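You operate a simulated robot arm through the tools that you are given. There is no shell and no other tool. Be economical: measure what you need, move in short steps, check, and stop when the job is done.

Carry out the task below with a simulated robot arm. There is one attempt and no reset: what you move stays moved.

Task
Put one of the round dice from the top of the packing table on the top of the tool bench. Put the short blue cable on the top of the packing table away on the top of the side table. Take the grey filter and leave it on the green panel. Take the short black cable on the top of the packing table and put it away in the inside of the flat tray. Push the left green drawer shut. Put the brass block on the top of the test bench away on the top of the die shelf. Fetch the nut from the top of the test bench and set it on top of the tiny cream bobbin. Any order will do. Set down upright: grey filter.
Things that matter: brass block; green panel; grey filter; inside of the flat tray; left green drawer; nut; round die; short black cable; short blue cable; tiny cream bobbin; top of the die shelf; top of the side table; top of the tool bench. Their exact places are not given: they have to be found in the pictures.

Only the result counts: the job must be done as asked and must still hold three seconds after the hand-in. Knocking over, shifting, dropping, spilling or breaking anything else fails it.

Robot
A 6-joint arm with a two-finger gripper on a trunk, on a base that drives. Base frame: it is fixed to the floor where the robot stands at the start and does not move with it; the origin is under the middle of the robot, x ahead of it, y to its left, z up. Units: mm, degrees, N and s.
With the tool pointing down near the work surface it reaches from about 300 to 740 mm from the robot's upright axis, wherever it stands. Its first joint turns from -166.0 to 166.0 degrees. Places, roughly: brass block [2000, -1250, 1000]; green panel (9x9x1 cm) [1000, 100, 800]; grey filter (6x6x10 cm) [700, 500, 800]; inside of the flat tray (19x15 cm) [3960, -5220, 760]; left green drawer [1600, 600, 700]; nut (3x2x2 cm) [2000, -1300, 900]; round die [750, 250, 750]; short black cable [1250, 0, 750]; short blue cable [750, 0, 750]; tiny cream bobbin (5x5x5 cm) [1500, -1300, 900]; top of the die shelf (34x18 cm) [-2460, 3840, 720]; top of the side table [4100, -5000, 800]; top of the tool bench [4100, -3300, 800]. Payload 1.57 kg.
The TCP is the grasp point between the finger pads, 21 mm short of the fingertips. In the tool frame z runs along the fingers and y along their closing line. The gripper opens to 70 mm. The gripper's body begins 50 mm behind the TCP.
Orientation is that of the tool frame in the base frame, as a unit quaternion [w, x, y, z]. With the fingers straight down and closing along the base's y, the tool's x points along the base's -x, its y along +y and its z along -z.

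Tools
- The arm moves only by the tool send_rows. Its argument "steps" is a list of rows, each a list of 3 entries, a list of its own where there are three numbers: the shift along the tool's x, y, z in cm, then the turn, a rotation vector about the tool's x, y, z in degrees, then the opening, from 0 (shut) to 1 (fully open). In form: [[[x, y, z], [rx, ry, rz], grip], ...]. A call has 1 to 12 rows; each row is the pose to reach, as a shift and turn from the pose commanded when the call began, along the tool's axes at that moment. A row lasts 0.2 s, in which the tool goes at most 50 mm and 8.6 degrees; a call with a longer step from one row to the next is refused whole, and so is a gripper value outside its range. A pose out of reach is approached as far as the arm can. The call stops where the force on the tool passes 40 N (or 10 N more than at its start, if that is more) or the arm is blocked; 0.2 s more then pass. The fingers move at their own pace and stop on an object; they squeeze with about 30 N. The grip force told is the motor's: it shows also when the fingers shut on nothing. Time passes only in rows, and 0.2 s behind the last, so rows that repeat a pose let the fingers close. It gives the time, the measured TCP pose, the force on the tool (base axes), the opening and the grip force at its end, in the units of the frame above (readings bear some noise), with the torque about the TCP (base axes, N m) and any sound that the robot's microphone picked up, and new pictures: "pictures" is both (left out), scene, wrist or none.
- Cameras (640 x 400 px; columns grow to the right, rows downward): "scene" is now at [19.9, 154.6, 1484]; the picture's right is [-0.03, -1.00, 0.00], its down [-0.72, 0.02, -0.69] and it looks along [0.69, -0.02, -0.73] (base axes); focal length 266 px, centre (320, 200). "wrist" rides on the gripper at [79, 4, -81] in the tool frame; the picture's right is [-0.05, 1.00, 0.00], its down [-0.67, -0.03, -0.74] and it looks along [-0.74, -0.04, 0.67] (tool axes); focal length 256 px, centre (320, 200).
- roll_base(legs): drives the robot by 1 to 6 legs, each [ahead, left, turn to the left] in mm, mm and degrees, along the robot's own axes; the way and the turn of a leg run together, so that a leg with both is an arc; at most 1500 mm and 180 degrees a leg. The arm and the cameras ride along, it lands a little off, and it stops where it bumps. It gives what a move gives, and a new picture of the scene camera.
- pan_tilt(pan, tilt): turns the head with the scene camera to pan (to the left, within 155 degrees either way) and tilt (down, from -29 to 69), counted from straight ahead of the robot. It gives what a move gives, and a new picture of the scene camera.
- point_at(camera, pixels): for up to 12 pixels [column, row] of the newest picture of that camera ("zoom" is the newest enlarged one), the place [x, y, z] in the base frame of the surface seen there, good to about 2 mm. It takes no simulated time.
- inspect(camera, box): a new picture of the part [left, top, right, bottom] of that camera's present view, enlarged. It takes no simulated time.
- job_done(): hands the job in; it is judged then, once.

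Work in short steps. Measure before you move; look again where a grasp or a placing could have gone wrong, and mend it. You have 131 turns and 260 pictures in all, those below and enlarged ones among them. Open the gripper and draw the arm clear of the work before you hand the job in, unless the task says otherwise; then end with one line.

The tools are called after "Request:" as a command line: name --argument value ..., lists and objects as JSON in quotes. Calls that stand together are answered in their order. send_rows: Moves the arm, as the interface text tells. Its arguments: {"type":"object","properties":{"steps":{"type":"array"},"pictures":{"type":"string","enum":["both","scene","wrist","none"]}},"required":["steps"]} The other tools are called the same way: roll_base (legs) drives the base; pan_tilt (pan, tilt) turns the head that bears the scene camera; point_at (camera, pixels) gives the place of the surface under pixels of a picture; inspect (camera, box) takes an enlarged picture of a part of a camera's view; job_done () hands the job in.

At the start:

```text
clock: 0.0
ee_pos: [396.1, 65.5, 1115.4]
orientation: [0.0, 0.0, 1.0, 0.0]
ft_force: [-0.7, -0.3, 0.2]
ft_torque: [-0.02, 0.0, 0.04]
gripper_width: 70.2
gripper_force: 0.1
robot x, y, heading: [-0.4, -0.7, 0.1]
head pan, tilt: [-1.7, 46.4]
```

scene: 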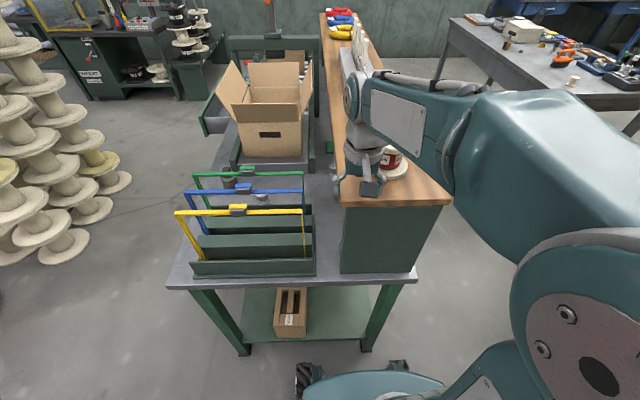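
wrist: 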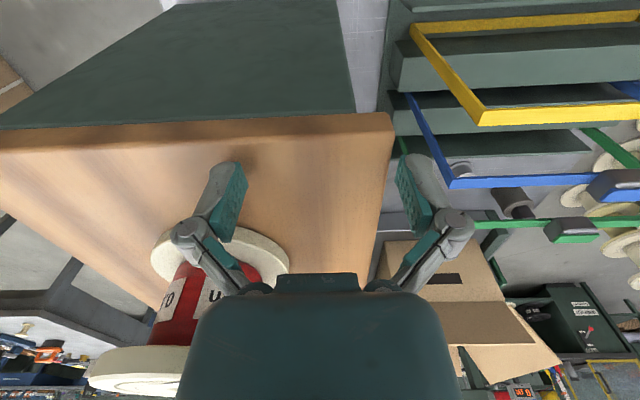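

The scene shows the packing table ahead with bins, a box and a wooden shelf; I enlarge the table region first to find the small items.

Request:
inspect --camera "scene" --box '[160, 0, 460, 190]'

Request:
inspect --camera "scene" --box '[420, 0, 640, 140]'

Request:
inspect --camera "scene" --box '[160, 150, 460, 340]'

```text
2.11 times, centred on (310, 95) of scene
```

zoom: 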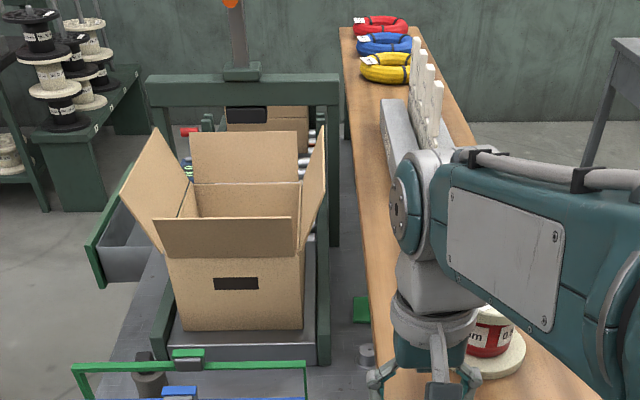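

```text
2.86 times, centred on (530, 70) of scene
```

zoom: 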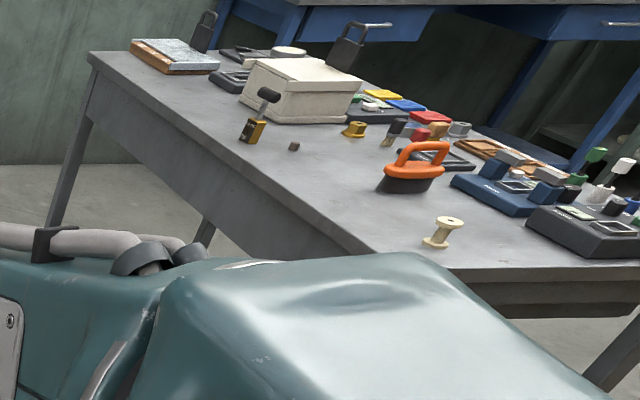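

```text
2.11 times, centred on (310, 245) of scene
```

zoom: 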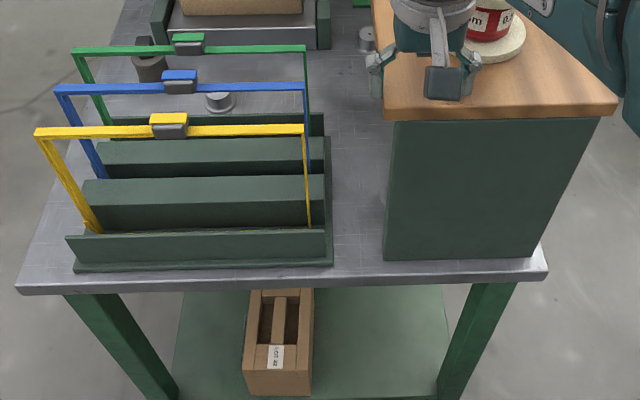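

I measure key pixels: hangers, grey cylinders, green plate, box, coils on the wooden shelf.

Request:
point_at --camera "scene" --pixels '[[238, 209], [245, 188], [244, 186], [264, 198], [229, 182], [334, 168], [331, 146], [392, 160], [340, 19], [340, 270], [190, 280], [400, 190]]'

Request:
inspect --camera "scene" --box '[170, 160, 320, 254]'

Request:
pan_tilt --pan 20 --tilt 30

```text
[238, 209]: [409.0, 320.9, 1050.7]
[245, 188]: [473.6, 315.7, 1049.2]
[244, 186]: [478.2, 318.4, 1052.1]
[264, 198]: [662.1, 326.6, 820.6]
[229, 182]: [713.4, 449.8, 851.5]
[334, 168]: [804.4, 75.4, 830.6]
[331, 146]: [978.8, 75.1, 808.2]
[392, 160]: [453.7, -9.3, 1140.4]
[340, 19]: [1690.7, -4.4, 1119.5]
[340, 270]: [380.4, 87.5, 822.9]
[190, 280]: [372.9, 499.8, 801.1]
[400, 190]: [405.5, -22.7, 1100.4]
```

```text
4.26 times, centred on (245, 207) of scene
```

zoom: 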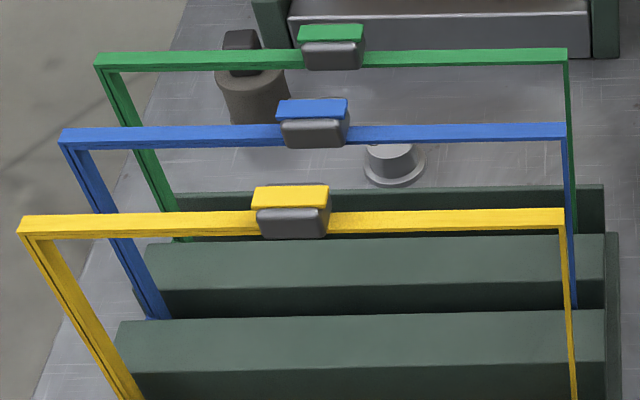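

```text
clock: 0.8
ee_pos: [394.8, 66.7, 1114.2]
orientation: [0.0, 0.0, 1.0, 0.0]
ft_force: [0.8, -0.5, -0.6]
ft_torque: [0.0, 0.02, 0.04]
gripper_width: 70.1
gripper_force: 0.0
robot x, y, heading: [-1.7, 0.8, -0.1]
head pan, tilt: [20.0, 30.0]
```

scene: 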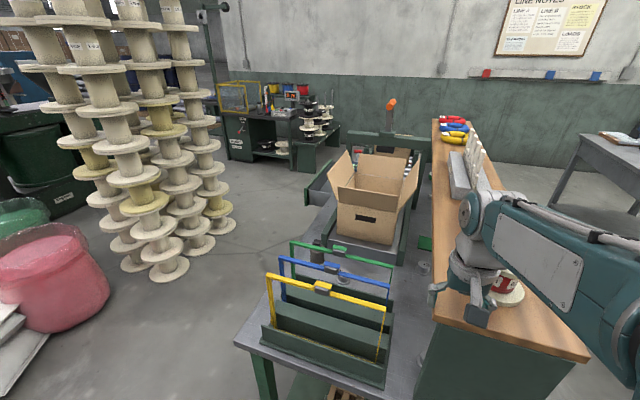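

Round dies seem to be the grey short cylinders at about (660,327) and (804,75); grey filter at (713,450). I look right and measure obstacles before driving.

Request:
point_at --camera "scene" --pixels '[[215, 225], [160, 275], [80, 320], [315, 195], [325, 110], [340, 165], [600, 290], [250, 345], [425, 243], [400, 265]]'

Request:
inspect --camera "scene" --box '[290, 90, 480, 300]'

Request:
pan_tilt --pan -60 --tilt 30

```text
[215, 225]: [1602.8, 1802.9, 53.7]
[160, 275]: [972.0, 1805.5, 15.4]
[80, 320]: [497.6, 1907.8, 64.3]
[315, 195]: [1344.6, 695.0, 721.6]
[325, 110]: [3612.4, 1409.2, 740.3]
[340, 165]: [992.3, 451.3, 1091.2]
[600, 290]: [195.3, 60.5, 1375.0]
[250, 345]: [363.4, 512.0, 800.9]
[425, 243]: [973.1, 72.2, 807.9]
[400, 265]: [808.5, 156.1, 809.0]
```

```text
1.90 times, centred on (385, 195) of scene
```

zoom: 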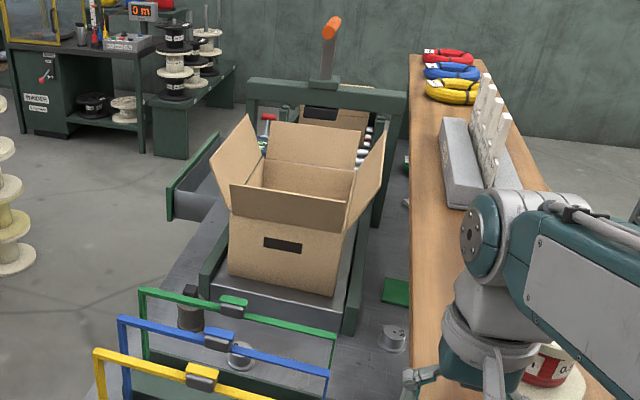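

```text
clock: 2.4
ee_pos: [394.0, 67.3, 1115.4]
orientation: [0.001, 0.0, 1.0, 0.0]
ft_force: [-0.7, -0.3, -0.5]
ft_torque: [-0.01, -0.03, -0.02]
gripper_width: 70.0
gripper_force: 0.1
robot x, y, heading: [0.3, 0.7, -0.1]
head pan, tilt: [-60.0, 30.0]
```

scene: 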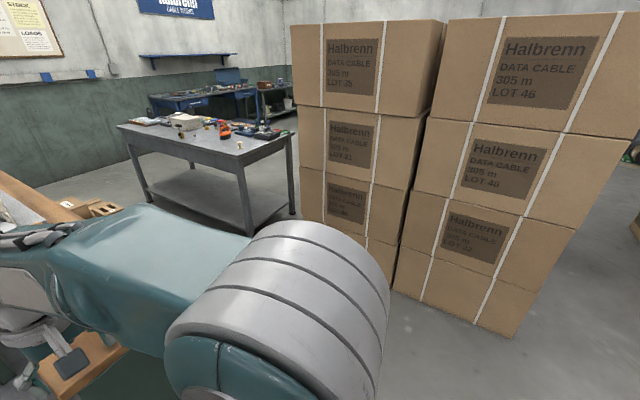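

Drawer found at about (1345,695,722), panel at (973,72,808). I back off, then drive to the left side of the packing table and look at it from there.

Request:
roll_base --legs '[[-250, 0, 0], [0, 1100, 0], [950, 0, 0]]'

Request:
pan_tilt --pan -90 --tilt 35

```text
clock: 8.1
ee_pos: [148.6, 912.9, 1116.5]
orientation: [0.001, 0.006, 1.0, 0.007]
ft_force: [0.1, 0.4, 0.0]
ft_torque: [0.01, 0.01, 0.0]
gripper_width: 70.0
gripper_force: 0.0
robot x, y, heading: [-246.4, 869.1, -0.3]
head pan, tilt: [-60.0, 30.0]
stopped in leg 2: the robot was blocked; the commanded pose is now the measured one
```

scene: 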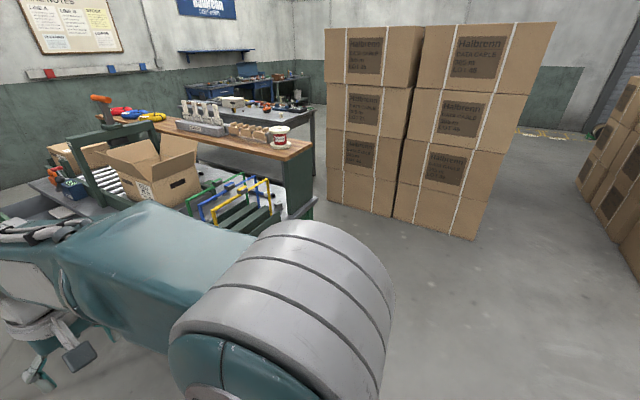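

```text
clock: 9.0
ee_pos: [149.5, 931.0, 1114.4]
orientation: [0.001, 0.004, 1.0, 0.002]
ft_force: [0.2, 0.1, 0.4]
ft_torque: [-0.02, 0.01, 0.02]
gripper_width: 70.2
gripper_force: 0.1
robot x, y, heading: [-246.3, 879.7, 0.2]
head pan, tilt: [-90.0, 35.0]
```

scene: 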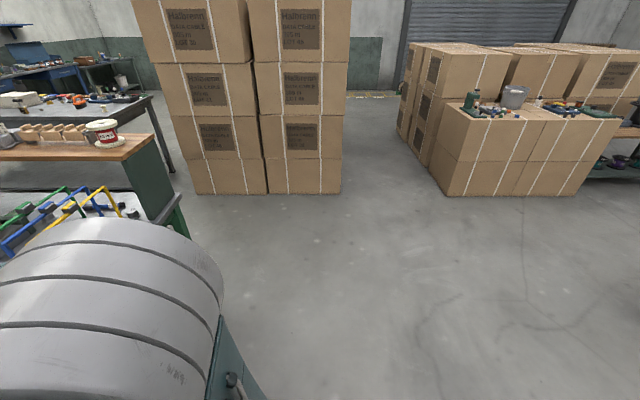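

Blocked on the left; I look left to see what by.

Request:
pan_tilt --pan 70 --tilt 45

```text
clock: 11.5
ee_pos: [149.3, 924.8, 1115.8]
orientation: [0.001, 0.005, 1.0, 0.004]
ft_force: [-0.6, -0.8, -0.4]
ft_torque: [-0.01, 0.0, -0.04]
gripper_width: 70.2
gripper_force: 0.1
robot x, y, heading: [-246.5, 873.4, -0.3]
head pan, tilt: [70.0, 45.0]
```

scene: 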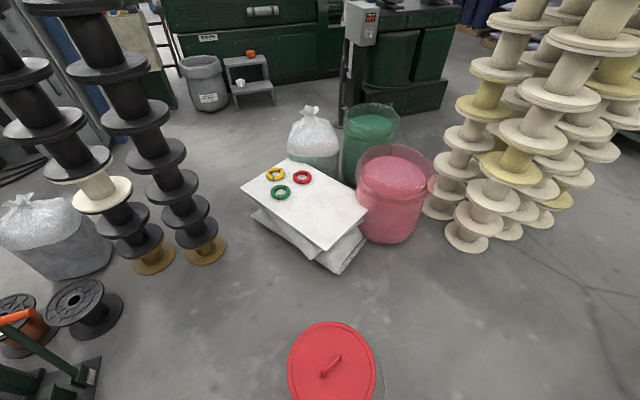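

A red-lidded bin is right beside the robot. I measure it.

Request:
point_at --camera "scene" --pixels '[[332, 325], [373, 375], [292, 372], [350, 265], [455, 245], [400, 240], [310, 255]]'

Request:
pan_tilt --pan -20 --tilt 45

```text
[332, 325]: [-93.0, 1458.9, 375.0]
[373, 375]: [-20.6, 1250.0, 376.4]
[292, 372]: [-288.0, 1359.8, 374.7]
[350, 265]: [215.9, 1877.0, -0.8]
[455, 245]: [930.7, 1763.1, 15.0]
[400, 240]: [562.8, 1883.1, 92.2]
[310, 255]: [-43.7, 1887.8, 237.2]
```

```text
clock: 13.1
ee_pos: [148.4, 923.5, 1115.3]
orientation: [0.0, 0.006, 1.0, 0.005]
ft_force: [0.3, -1.2, 0.3]
ft_torque: [0.01, 0.0, -0.02]
gripper_width: 70.2
gripper_force: 0.1
robot x, y, heading: [-245.7, 872.7, -0.4]
head pan, tilt: [-20.0, 45.0]
```

scene: 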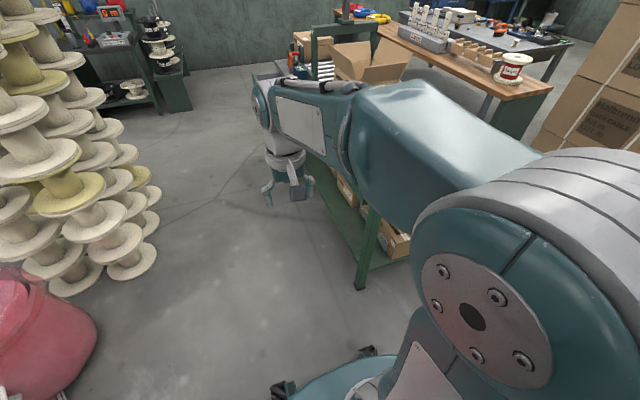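

Bin occupies y>1190 for x<20, so I go straight ahead past it, then left, ahead, and turn toward the table.

Request:
roll_base --legs '[[620, -10, 0], [0, 330, 0], [420, 0, 0], [0, 0, -90]]'

Request:
pan_tilt --pan 0 --tilt 35

```text
clock: 24.4
ee_pos: [853.7, 789.0, 1115.3]
orientation: [0.003, 0.71, 0.704, 0.003]
ft_force: [0.5, 0.1, -0.8]
ft_torque: [-0.01, -0.03, 0.0]
gripper_width: 70.1
gripper_force: 0.0
robot x, y, heading: [800.9, 1187.4, -90.2]
head pan, tilt: [-20.0, 45.0]
```

scene: 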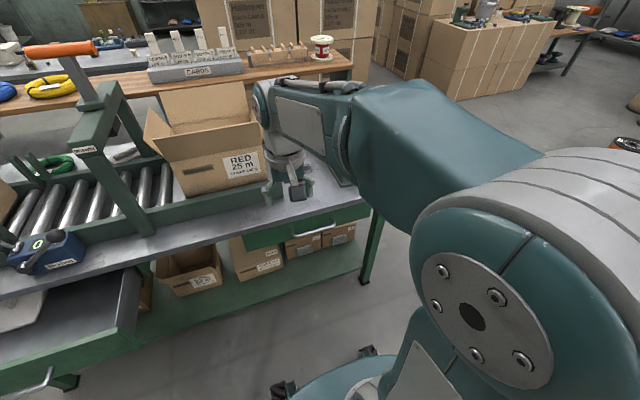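

```text
clock: 25.3
ee_pos: [854.3, 789.9, 1115.3]
orientation: [0.003, 0.711, 0.704, 0.003]
ft_force: [0.2, 0.8, 0.4]
ft_torque: [-0.02, 0.01, 0.0]
gripper_width: 70.0
gripper_force: 0.1
robot x, y, heading: [799.3, 1181.6, -90.5]
head pan, tilt: [0.0, 35.0]
```

scene: 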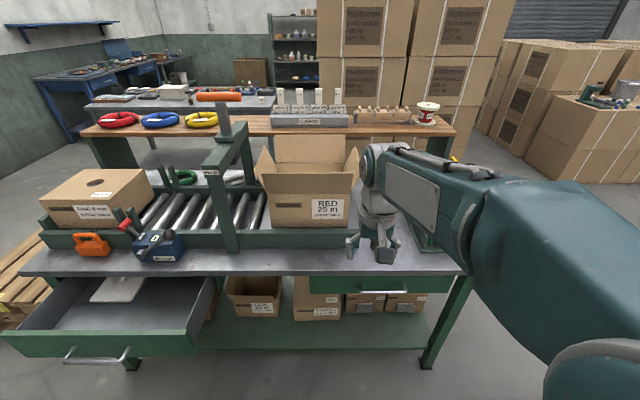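

Now a conveyor, open drawer and coils are seen; I enlarge parts.

Request:
inspect --camera "scene" --box '[20, 90, 270, 260]'

Request:
inspect --camera "scene" --box '[240, 80, 480, 290]'

Request:
point_at --camera "scene" --pixels '[[185, 177], [160, 120], [235, 178], [97, 360], [120, 290], [60, 345], [180, 340], [215, 285], [440, 125], [385, 283], [105, 125], [160, 245]]'

```text
2.35 times, centred on (145, 175) of scene
```

zoom: 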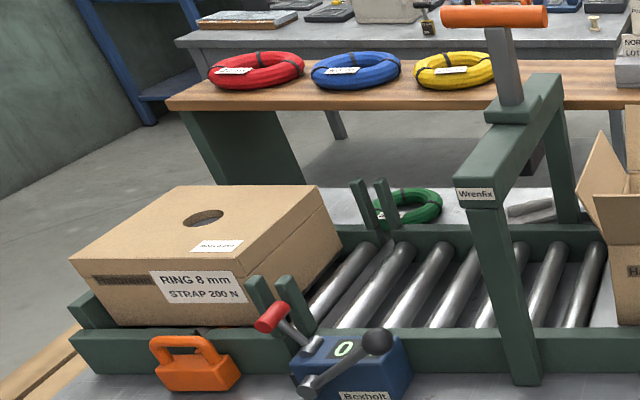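

```text
1.90 times, centred on (360, 185) of scene
```

zoom: 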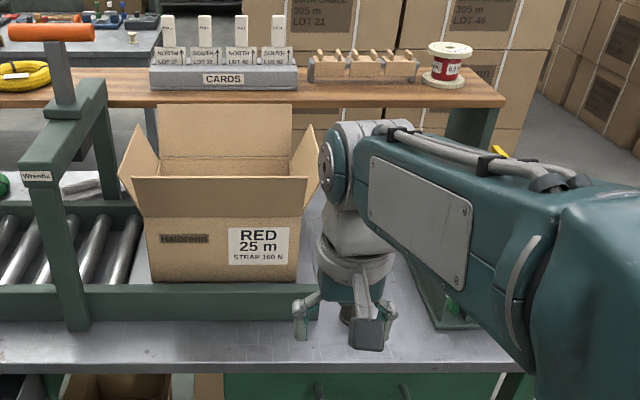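

```text
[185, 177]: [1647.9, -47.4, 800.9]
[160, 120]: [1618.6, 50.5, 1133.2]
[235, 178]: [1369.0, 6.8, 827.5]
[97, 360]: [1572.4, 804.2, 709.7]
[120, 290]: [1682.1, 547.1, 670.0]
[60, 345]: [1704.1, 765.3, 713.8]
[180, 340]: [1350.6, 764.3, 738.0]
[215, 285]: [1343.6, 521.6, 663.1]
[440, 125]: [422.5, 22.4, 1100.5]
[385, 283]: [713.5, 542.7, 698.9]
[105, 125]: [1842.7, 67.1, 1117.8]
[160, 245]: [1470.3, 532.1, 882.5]
```

I zoom in on the grey thing near (235,178) and the green coil, and lower the viewpoint of interest under the shelf.

Request:
inspect --camera "scene" --box '[160, 150, 270, 220]'

Request:
inspect --camera "scene" --box '[250, 90, 450, 215]'

Request:
inspect --camera "scene" --box '[80, 80, 280, 110]'

```text
5.71 times, centred on (215, 185) of scene
```

zoom: 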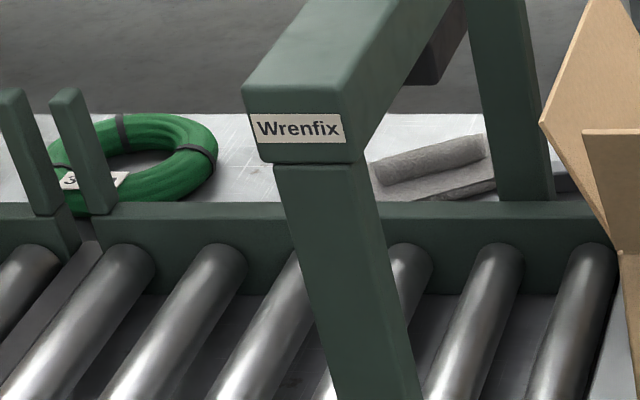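

```text
3.20 times, centred on (350, 152) of scene
```

zoom: 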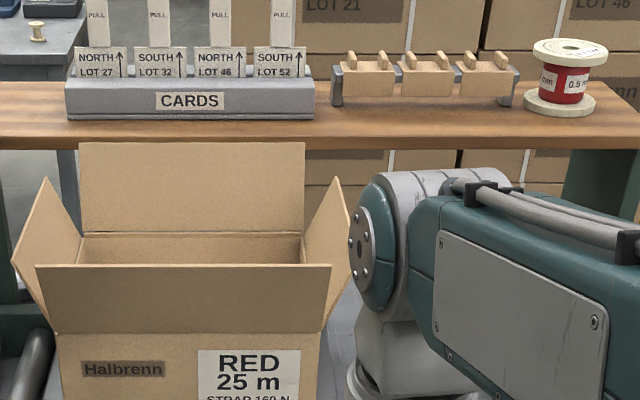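

```text
3.20 times, centred on (180, 95) of scene
```

zoom: 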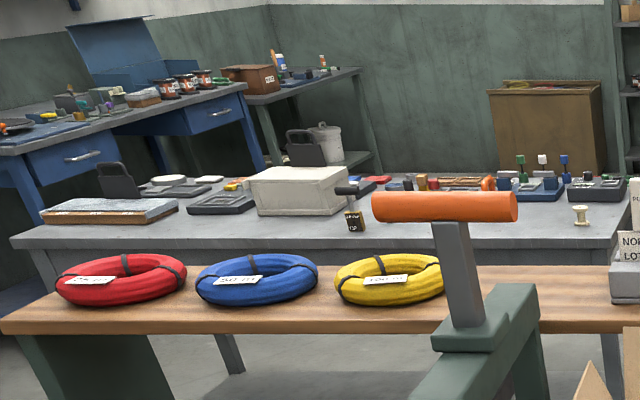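

The arm hides much; I turn the robot to face -x and look left over the table so the arm is out of view.

Request:
roll_base --legs '[[0, 0, -89.5]]'

Request:
pan_tilt --pan 90 --tilt 35

Request:
inspect --camera "scene" --box '[220, 80, 520, 270]'

```text
clock: 29.4
ee_pos: [406.2, 1125.4, 1116.6]
orientation: [0.004, 1.0, 0.001, 0.0]
ft_force: [-0.2, -0.3, -0.1]
ft_torque: [0.02, -0.01, -0.02]
gripper_width: 69.7
gripper_force: 0.1
robot x, y, heading: [800.2, 1184.9, -179.6]
head pan, tilt: [0.0, 35.0]
```

scene: 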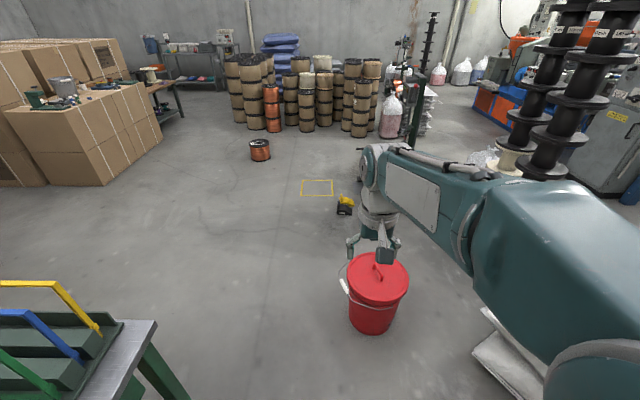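

```text
clock: 31.1
ee_pos: [407.7, 1127.0, 1115.4]
orientation: [0.005, 1.0, 0.002, 0.0]
ft_force: [-0.6, 0.2, 0.8]
ft_torque: [0.04, 0.01, 0.0]
gripper_width: 70.1
gripper_force: 0.0
robot x, y, heading: [800.7, 1183.4, -179.5]
head pan, tilt: [90.0, 35.0]
```

scene: 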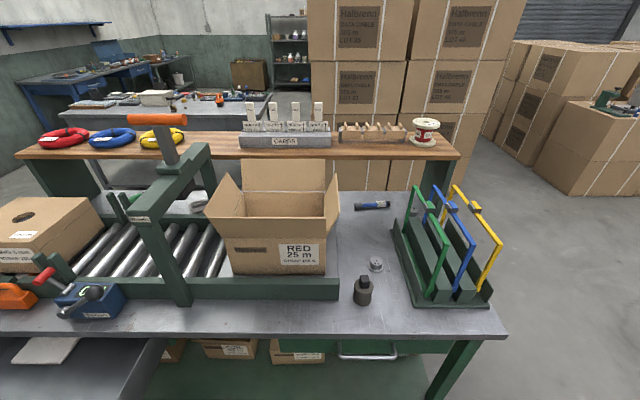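

```text
2.11 times, centred on (370, 175) of scene
```

zoom: 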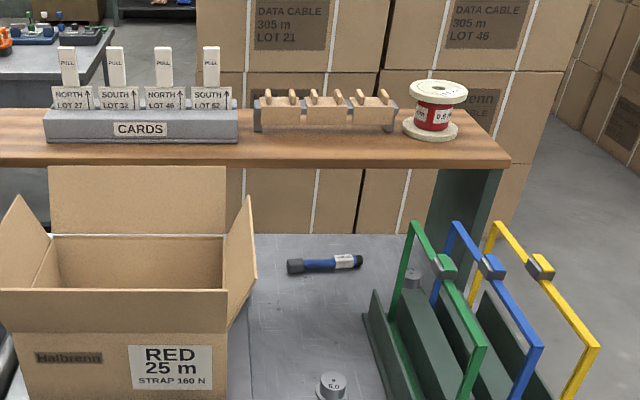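

Blue cable lies at (372,205). Measure it, the dies, filter and shelf underside edges.

Request:
point_at --camera "scene" --pixels '[[357, 206], [372, 205], [387, 205], [376, 262], [413, 211], [363, 283], [363, 305], [340, 192], [380, 190], [200, 190], [400, 157], [335, 185]]'

Request:
inspect --camera "scene" --box '[330, 180, 470, 310]'

Request:
inspect --camera "scene" --box '[80, 150, 240, 250]'

```text
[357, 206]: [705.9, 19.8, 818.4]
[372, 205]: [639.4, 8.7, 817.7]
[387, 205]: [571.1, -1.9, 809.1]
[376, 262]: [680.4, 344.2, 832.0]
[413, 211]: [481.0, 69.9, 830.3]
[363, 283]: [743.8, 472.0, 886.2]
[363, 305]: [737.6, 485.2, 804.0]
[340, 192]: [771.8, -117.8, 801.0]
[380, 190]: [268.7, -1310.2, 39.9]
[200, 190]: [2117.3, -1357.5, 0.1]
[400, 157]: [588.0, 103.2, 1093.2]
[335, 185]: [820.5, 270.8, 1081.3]
```

```text
3.08 times, centred on (400, 245) of scene
```

zoom: 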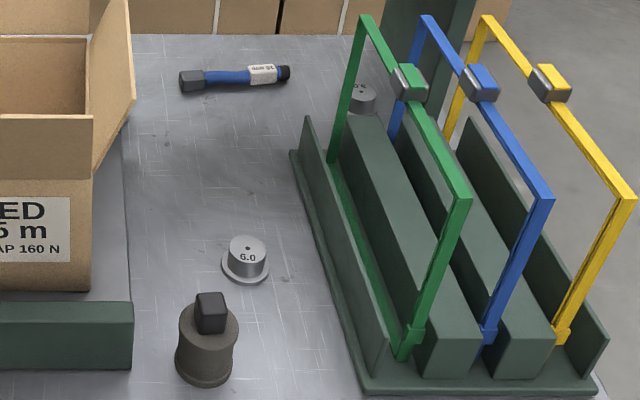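

```text
4.00 times, centred on (160, 200) of scene
```

zoom: 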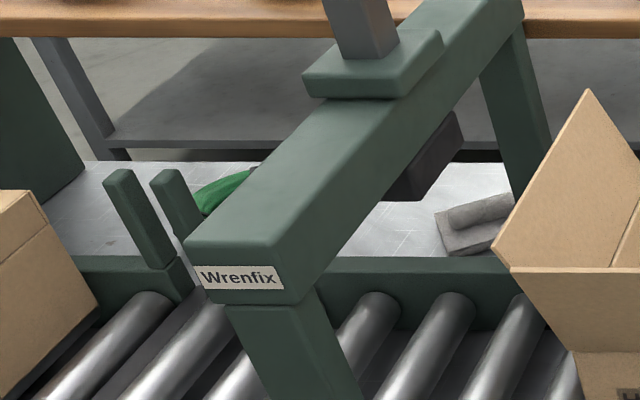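

Blue cable lies under the wood shelf at y≈10; panel is behind the box. First I go close the drawer: turn to face -y, move over to x≈1500, staying back.

Request:
roll_base --legs '[[0, 0, 89.5], [-120, 0, 0], [0, 700, 0]]'

Request:
pan_tilt --pan 5 --tilt 50

```text
clock: 39.6
ee_pos: [1559.7, 896.7, 1115.4]
orientation: [0.003, 0.715, 0.699, 0.004]
ft_force: [0.4, -0.1, 0.7]
ft_torque: [0.01, 0.02, 0.04]
gripper_width: 70.0
gripper_force: 0.1
robot x, y, heading: [1513.9, 1289.9, -90.9]
head pan, tilt: [90.0, 35.0]
```

scene: 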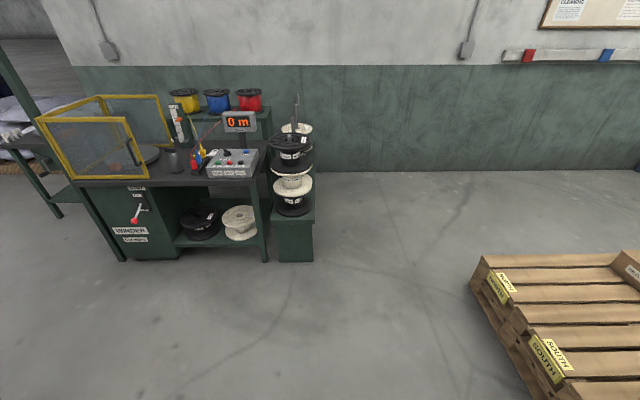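

```text
clock: 41.2
ee_pos: [1561.5, 896.4, 1115.2]
orientation: [0.003, 0.715, 0.699, 0.003]
ft_force: [0.4, -0.6, 0.5]
ft_torque: [0.02, 0.02, 0.02]
gripper_width: 70.2
gripper_force: 0.0
robot x, y, heading: [1512.9, 1292.2, -91.0]
head pan, tilt: [5.0, 50.0]
```

scene: 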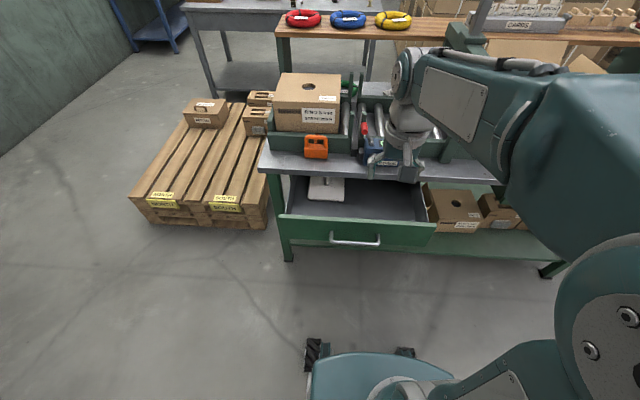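

I measure the drawer front and handle.

Request:
point_at --camera "scene" --pixels '[[335, 240], [355, 242], [377, 242], [285, 220], [434, 228], [355, 225], [355, 250], [355, 195], [345, 178], [325, 185]]'

Request:
inspect --camera "scene" --box '[260, 60, 480, 260]'

```text
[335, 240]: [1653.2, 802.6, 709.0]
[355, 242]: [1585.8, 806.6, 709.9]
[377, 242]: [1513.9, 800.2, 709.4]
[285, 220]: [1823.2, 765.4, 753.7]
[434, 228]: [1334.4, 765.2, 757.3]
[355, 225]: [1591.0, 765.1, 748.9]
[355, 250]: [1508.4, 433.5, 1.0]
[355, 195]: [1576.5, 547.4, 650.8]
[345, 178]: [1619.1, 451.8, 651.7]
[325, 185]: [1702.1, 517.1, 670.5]
```

```text
2.00 times, centred on (370, 160) of scene
```

zoom: 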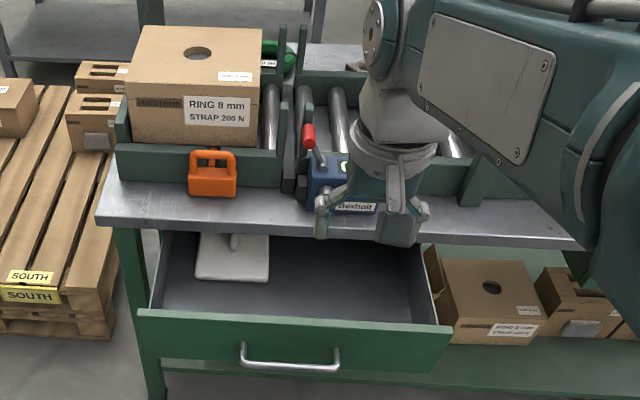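

Drawer front at y=765, handle at y≈805, z≈709, x≈1513–1653. I lower the closed gripper, tilted 35° forward, to in front of the handle.

Request:
send_rows --steps '[[[0, 0.5, 4.5], [0, -7, 0], 0], [[0, 1, 9], [0, -14, 0], 0], [[0, 1.5, 13.5], [0, -21, 0], 0], [[0, 2, 18], [0, -28, 0], 0], [[0, 2.5, 22.5], [0, -35, 0], 0], [[0, 2.5, 27], [0, -35, 0], 0], [[0, 2.5, 31.5], [0, -35, 0], 0], [[0, 2.5, 36], [0, -35, 0], 0], [[0, 2.5, 40.3], [0, -35, 0], 0]]'

```text
clock: 43.2
ee_pos: [1604.8, 868.9, 779.2]
orientation: [0.198, 0.682, 0.67, -0.219]
ft_force: [-0.2, -0.4, -0.6]
ft_torque: [0.03, 0.0, 0.01]
gripper_width: 0.0
gripper_force: 29.0
out of reach, approached as far as the arm can: row 5, 6, 7, 8, 9
robot x, y, heading: [1513.0, 1289.0, -91.2]
head pan, tilt: [5.0, 50.0]
```

scene: 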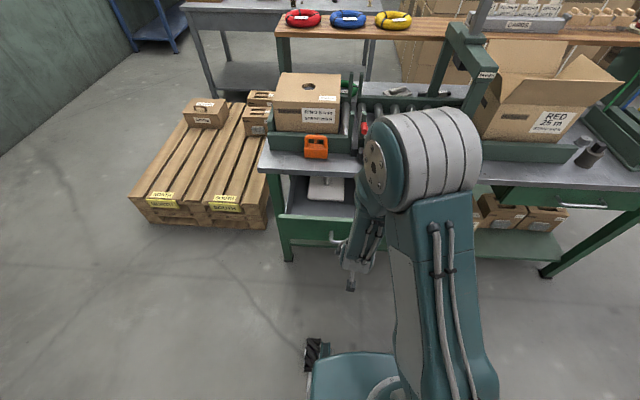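
wrist: 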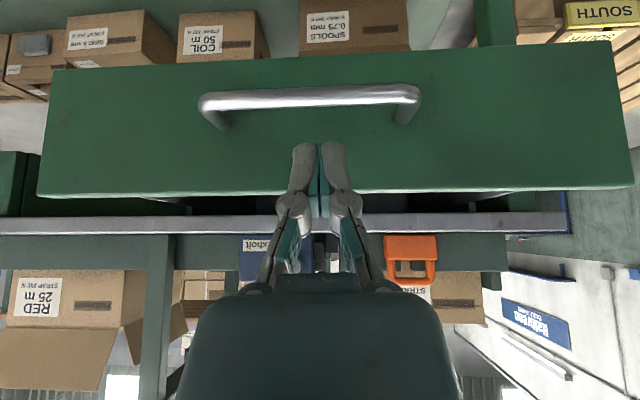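

The arm can't fold this low so near; I back the base 150 mm and reach out further.

Request:
roll_base --legs '[[-150, 0, 0]]'

Request:
send_rows --steps '[[[-2.0, 0, 3.0], [0, 0, 0], 0], [[-4, 0, 6], [0, 0, 0], 0], [[-6, -0.5, 9], [0, 0, 0], 0], [[-8, -1, 12], [0, 0, 0], 0], [[-10.0, -1.5, 15.2], [0, 0, 0], 0]]'

```text
clock: 44.6
ee_pos: [1597.3, 931.2, 777.8]
orientation: [0.201, 0.678, 0.672, -0.221]
ft_force: [1.0, -0.8, -1.1]
ft_torque: [-0.02, 0.0, 0.0]
gripper_width: 0.0
gripper_force: 28.7
robot x, y, heading: [1500.3, 1345.1, -90.7]
head pan, tilt: [5.0, 50.0]
stopped in leg 1: the robot was blocked; the commanded pose is now the measured one
```

scene: 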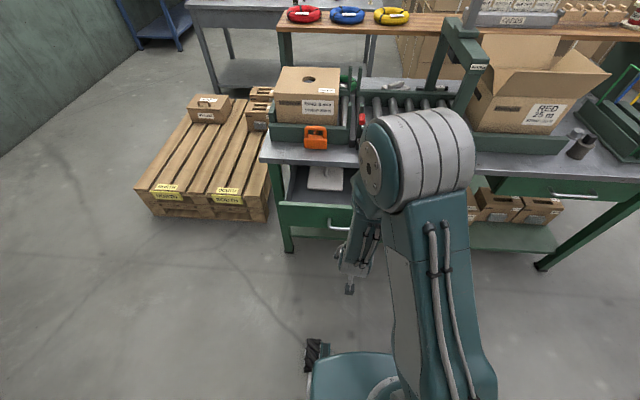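

```text
clock: 45.8
ee_pos: [1577.4, 761.4, 711.6]
orientation: [0.202, 0.677, 0.672, -0.221]
ft_force: [-0.8, -1.3, 0.7]
ft_torque: [0.11, 0.01, -0.03]
gripper_width: 0.0
gripper_force: 28.3
robot x, y, heading: [1499.9, 1346.4, -90.3]
head pan, tilt: [5.0, 50.0]
```

scene: 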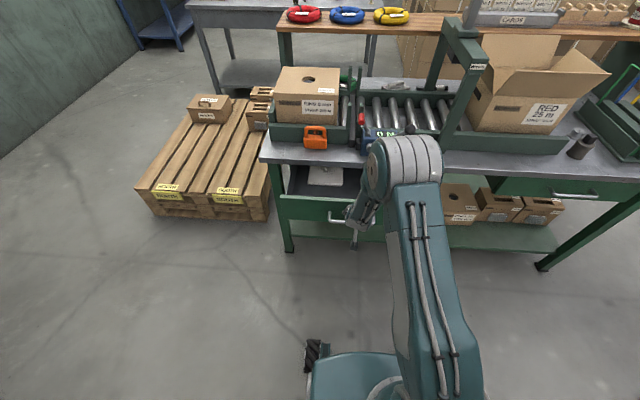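
wrist: 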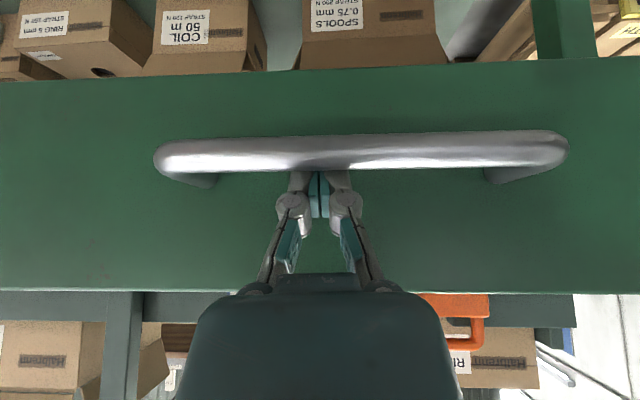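

Contact with the handle, and the drawer moves freely. I push on -y another 150 mm.

Request:
send_rows --steps '[[[-2.5, 0, 1.75], [0, 0, 0], 0], [[-5, 0, 3.5], [0, 0, 0], 0], [[-7.4, 0, 5.2], [0, 0, 0], 0], [[-9.8, 0, 6.9], [0, 0, 0], 0], [[-12.3, 0, 8.6], [0, 0, 0], 0]]'

```text
clock: 47.0
ee_pos: [1574.3, 610.1, 712.9]
orientation: [0.201, 0.673, 0.676, -0.224]
ft_force: [-0.4, -0.7, 1.6]
ft_torque: [-0.08, -0.01, -0.02]
gripper_width: 0.0
gripper_force: 29.2
robot x, y, heading: [1499.6, 1349.4, -90.3]
head pan, tilt: [5.0, 50.0]
```

scene: 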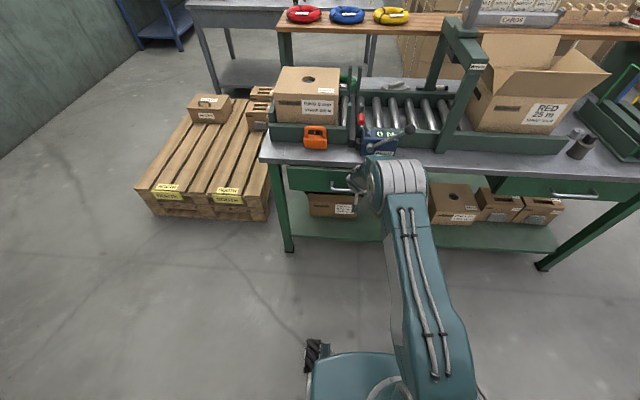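
wrist: 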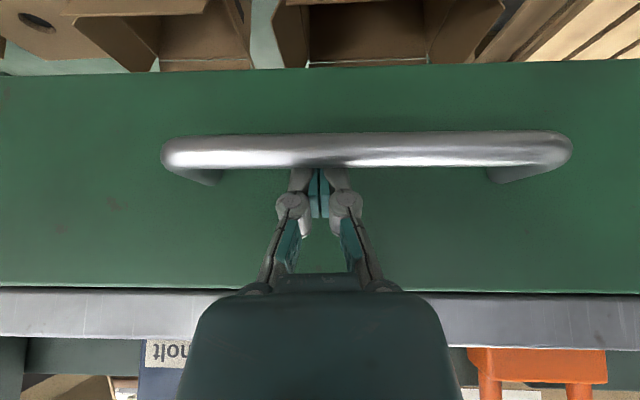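

Nearly flush; I push in small steps until force shows the stop.

Request:
send_rows --steps '[[[-0.8, 0, 0.57], [0, 0, 0], 0], [[-1.6, 0, 1.15], [0, 0, 0], 0], [[-2.4, 0, 1.7], [0, 0, 0], 0], [[-3.2, 0, 2.3], [0, 0, 0], 0], [[-4.0, 0, 2.9], [0, 0, 0], 0], [[-4.8, 0, 3.4], [0, 0, 0], 0], [[-5.6, 0, 4], [0, 0, 0], 0]]'

```text
clock: 48.2
ee_pos: [1573.6, 565.6, 708.8]
orientation: [0.197, 0.677, 0.674, -0.22]
ft_force: [-6.2, 46.2, 18.6]
ft_torque: [-3.42, -0.79, 0.83]
gripper_width: 0.0
gripper_force: 28.5
robot x, y, heading: [1496.5, 1345.4, -90.3]
head pan, tilt: [5.0, 50.0]
stopped in row 6: the force on the tool passed its limit at 51 N (the readings are from after the stop); the commanded pose is now the measured one
```

scene: 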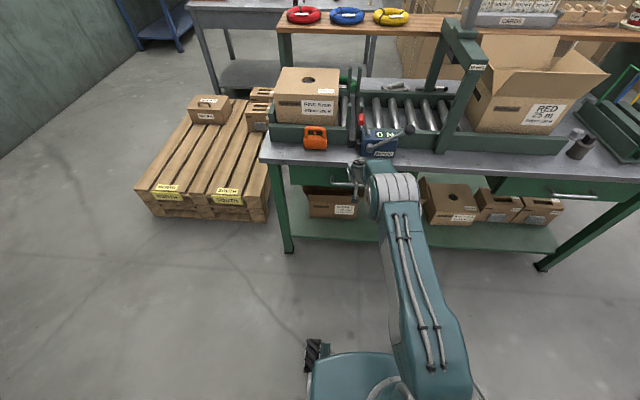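
wrist: 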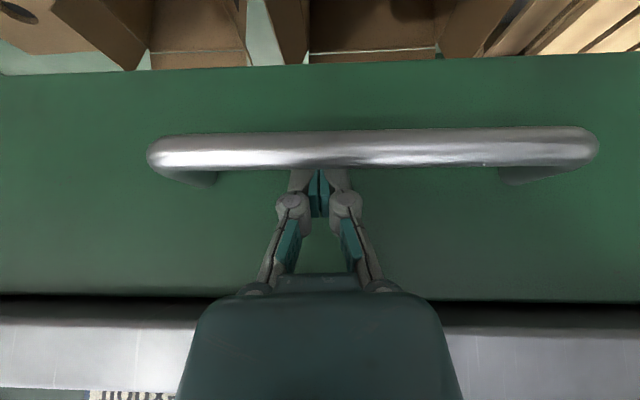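

The drawer hit its stop, shut. I back away and raise the arm back to a carrying pose.

Request:
send_rows --steps '[[[4, 0, -2.8], [0, 0, 0], 0], [[8, 0, -5.6], [0, 0, 0], 0], [[9, 0, -10.5], [0, 0, 0], 0], [[7, 0, -15], [0, 7, 0], 0.5], [[4, 0, -19], [0, 14, 0], 1], [[1, 0, -23], [0, 21, 0], 1], [[-2, 0, -27], [0, 28, 0], 1], [[-5, 0, -31], [0, 35, 0], 1], [[-8, 0, -35], [0, 35, 0], 1], [[-11, 0, -39], [0, 35, 0], 1]]'

Request:
inspect --camera "scene" --box '[250, 10, 640, 250]'

```text
clock: 50.4
ee_pos: [1587.1, 696.6, 1093.4]
orientation: [-0.013, 0.712, 0.702, -0.006]
ft_force: [0.0, -0.4, 0.2]
ft_torque: [0.02, 0.0, 0.02]
gripper_width: 70.0
gripper_force: 0.1
out of reach, approached as far as the arm can: row 4
robot x, y, heading: [1499.3, 1346.8, -90.1]
head pan, tilt: [5.0, 50.0]
```

scene: 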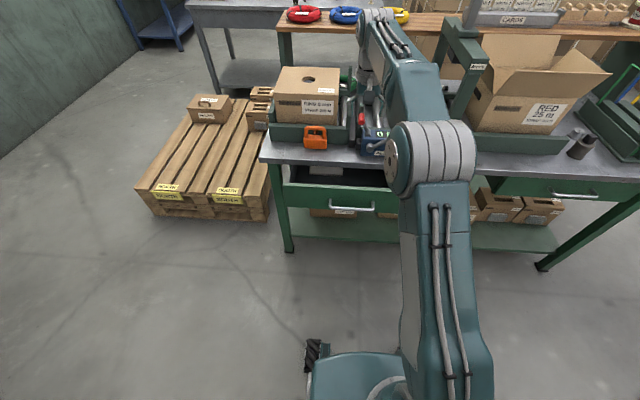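
wrist: 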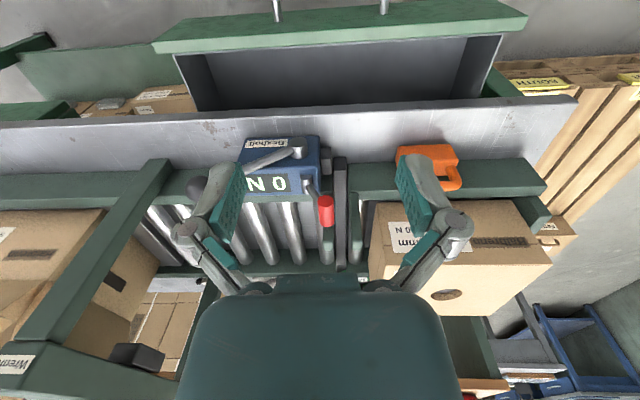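

```text
1.64 times, centred on (445, 130) of scene
```

zoom: 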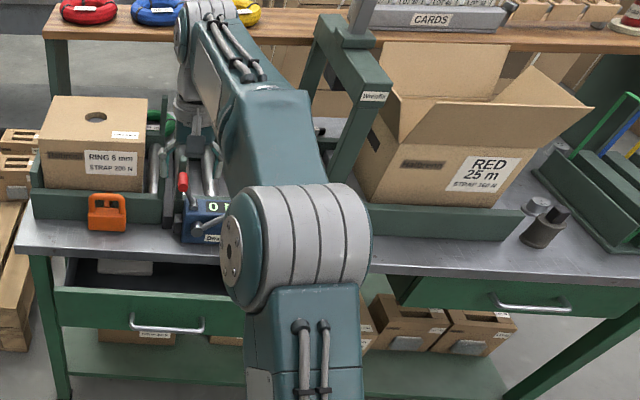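

The drawer came back ~100 mm: the fingertips were behind the handle and dragged it. I measure where it is now.

Request:
point_at --camera "scene" --pixels '[[350, 209], [335, 207], [372, 209], [350, 192], [300, 190], [390, 190]]'

Request:
point_at --camera "wrist" --pixels '[[300, 45], [450, 38], [200, 50], [420, 155], [290, 165]]'

```text
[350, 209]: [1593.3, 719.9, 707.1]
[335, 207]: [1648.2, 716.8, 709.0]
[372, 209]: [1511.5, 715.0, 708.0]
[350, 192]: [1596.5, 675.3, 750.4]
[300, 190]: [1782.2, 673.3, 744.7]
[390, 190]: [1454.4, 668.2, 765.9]
```

```text
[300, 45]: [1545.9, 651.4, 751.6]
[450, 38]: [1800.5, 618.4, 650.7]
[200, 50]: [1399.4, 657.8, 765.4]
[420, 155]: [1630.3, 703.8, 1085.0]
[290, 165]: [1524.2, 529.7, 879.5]
```

Panel front is now at y≈675 with handle top ≈717. I come down with tips at z≈738 — above the handle — in front of the panel.

Request:
send_rows --steps '[[[3, 0, 0], [0, -7, 0], 0], [[6.5, 0, 3], [0, -14, 0], 0], [[6.5, 0, 7.5], [0, -21, 0], 0], [[6.5, 0, 12], [0, -28, 0], 0], [[6.5, 0, 16.5], [0, -35, 0], 0], [[6.5, 0, 21], [0, -35, 0], 0], [[6.5, 0, 25.5], [0, -35, 0], 0], [[6.5, 0, 30], [0, -35, 0], 0], [[6.5, 0, 33.4], [0, -35, 0], 0]]' --pictures "wrist"

```text
clock: 52.4
ee_pos: [1578.0, 763.3, 760.3]
orientation: [0.199, 0.677, 0.673, -0.22]
ft_force: [0.9, 0.1, 0.8]
ft_torque: [0.0, -0.04, -0.02]
gripper_width: 0.2
gripper_force: 28.6
robot x, y, heading: [1499.6, 1347.4, -90.4]
head pan, tilt: [5.0, 50.0]
```

wrist: 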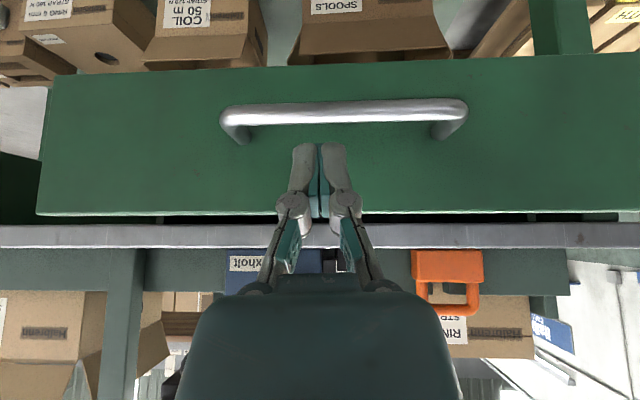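

Fingertips are above the handle. I push -y with small final steps until the stop.

Request:
send_rows --steps '[[[-2.3, 0, 2.1], [0, 0, 0], 0], [[-4.8, 0, 3.9], [0, 0, 0], 0], [[-7.3, 0, 5.6], [0, 0, 0], 0], [[-9.8, 0, 7.4], [0, 0, 0], 0], [[-12.3, 0, 9.1], [0, 0, 0], 0], [[-13.9, 0, 10.2], [0, 0, 0], 0], [[-15, 0, 11], [0, 0, 0], 0], [[-15.8, 0, 11.5], [0, 0, 0], 0], [[-16.6, 0, 12.1], [0, 0, 0], 0], [[-17.4, 0, 12.6], [0, 0, 0], 0], [[-18.2, 0, 13.2], [0, 0, 0], 0]]' --pictures "wrist"

```text
clock: 54.6
ee_pos: [1576.7, 559.2, 749.3]
orientation: [0.188, 0.68, 0.675, -0.215]
ft_force: [-5.1, 40.2, 16.6]
ft_torque: [-0.88, -0.6, 0.52]
gripper_width: 0.2
gripper_force: 28.3
robot x, y, heading: [1497.3, 1346.5, -90.4]
head pan, tilt: [5.0, 50.0]
stopped in row 10: the force on the tool passed its limit at 87 N (the readings are from after the stop); the commanded pose is now the measured one
```

wrist: 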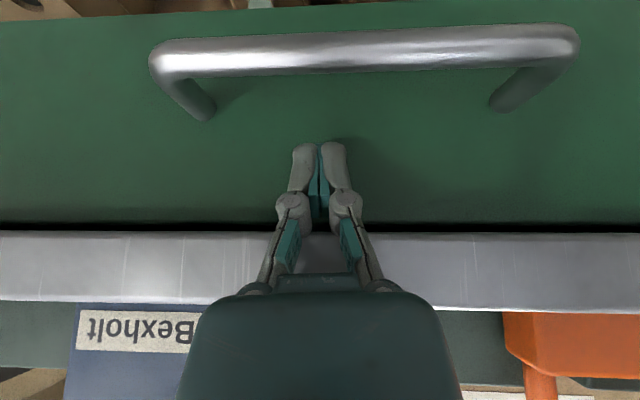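

Shut. I leave up and back, clear of the handle, and check.

Request:
send_rows --steps '[[[1.6, 0, -3.0], [0, 0, 0], 0], [[3.2, 0, -5.9], [0, 0, 0], 0], [[2.8, 0, -10], [0, 0, 0], 0], [[2.5, 0, -13.9], [0, 7, 0], 0], [[0, 0, -18], [0, 14, 0], 0.5], [[-3, 0, -22], [0, 21, 0], 1], [[-6, 0, -26], [0, 28, 0], 1], [[-9, 0, -30], [0, 34, 0], 1], [[-11.9, 0, -34.4], [0, 34, 0], 1]]'

Request:
point_at --camera "scene" --pixels '[[350, 182], [330, 180], [390, 185], [400, 120]]'

```text
refused: row 9 steps farther than a row can; nothing moved
```

```text
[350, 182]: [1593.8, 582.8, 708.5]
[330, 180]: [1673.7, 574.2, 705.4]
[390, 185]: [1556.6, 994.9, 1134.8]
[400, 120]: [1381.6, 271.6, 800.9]
```

One row was too long; I resend with shorter steps.

Request:
send_rows --steps '[[[1.6, 0, -3.0], [0, 0, 0], 0], [[3.2, 0, -5.9], [0, 0, 0], 0], [[2.8, 0, -10], [0, 0, 0], 0], [[2.5, 0, -13.9], [0, 7, 0], 0], [[0, 0, -18], [0, 14, 0], 0.5], [[-3, 0, -22], [0, 21, 0], 1], [[-6, 0, -26], [0, 28, 0], 1], [[-8.5, 0, -29.5], [0, 34, 0], 1], [[-11, 0, -33], [0, 34, 0], 1]]'

Request:
point_at --camera "scene" --pixels '[[350, 182], [330, 180], [400, 120]]'

```text
clock: 56.6
ee_pos: [1587.5, 657.5, 1067.8]
orientation: [-0.018, 0.712, 0.702, -0.005]
ft_force: [0.1, -0.2, -1.1]
ft_torque: [0.04, 0.06, -0.01]
gripper_width: 70.0
gripper_force: 0.0
out of reach, approached as far as the arm can: row 9
robot x, y, heading: [1497.6, 1345.6, -90.3]
head pan, tilt: [5.0, 50.0]
```

scene: 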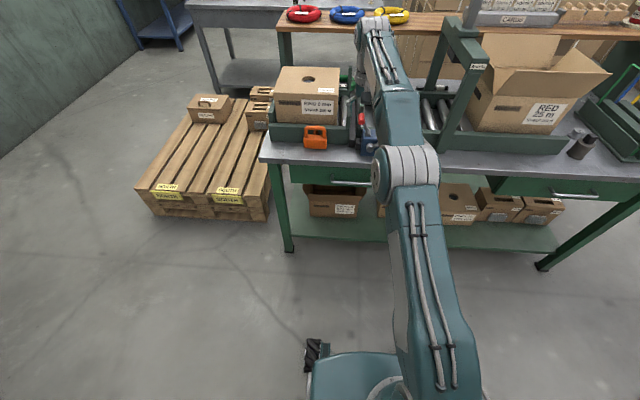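
wrist: 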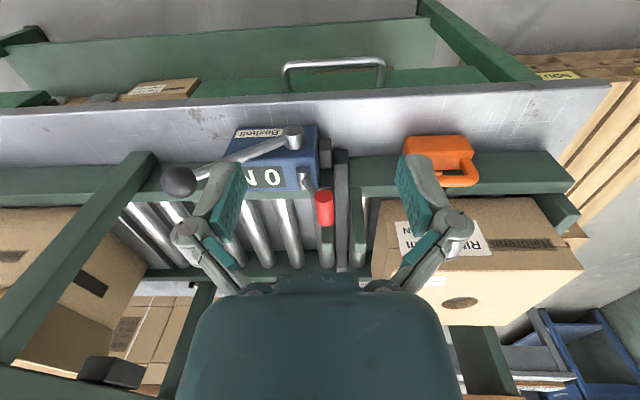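

```text
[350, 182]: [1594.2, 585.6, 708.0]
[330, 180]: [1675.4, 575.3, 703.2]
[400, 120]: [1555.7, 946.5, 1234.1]
```

Drawer is shut now. I measure the robot's own front extent (pixels (312,345),(345,355)) to know how near I can drive.

Request:
point_at --camera "scene" --pixels '[[312, 342], [308, 360], [405, 350], [345, 355], [545, 270], [290, 258], [470, 245]]'

Request:
pan_tilt --pan -45 --tilt 60

```text
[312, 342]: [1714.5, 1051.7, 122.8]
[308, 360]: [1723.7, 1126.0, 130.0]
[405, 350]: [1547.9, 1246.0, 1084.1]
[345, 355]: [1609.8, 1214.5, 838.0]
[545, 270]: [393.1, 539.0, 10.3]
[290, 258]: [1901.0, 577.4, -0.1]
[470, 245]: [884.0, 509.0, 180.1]
```

```text
clock: 57.8
ee_pos: [1588.8, 657.0, 1070.5]
orientation: [-0.016, 0.712, 0.702, -0.008]
ft_force: [0.1, 0.6, -0.5]
ft_torque: [-0.02, 0.0, -0.02]
gripper_width: 70.0
gripper_force: 0.1
robot x, y, heading: [1497.2, 1348.2, -90.8]
head pan, tilt: [-45.0, 60.0]
```

scene: 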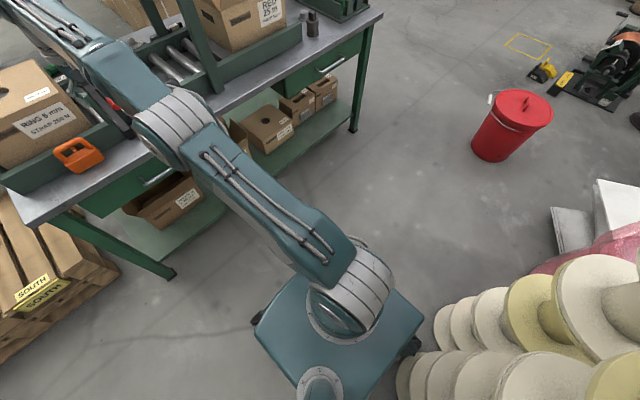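

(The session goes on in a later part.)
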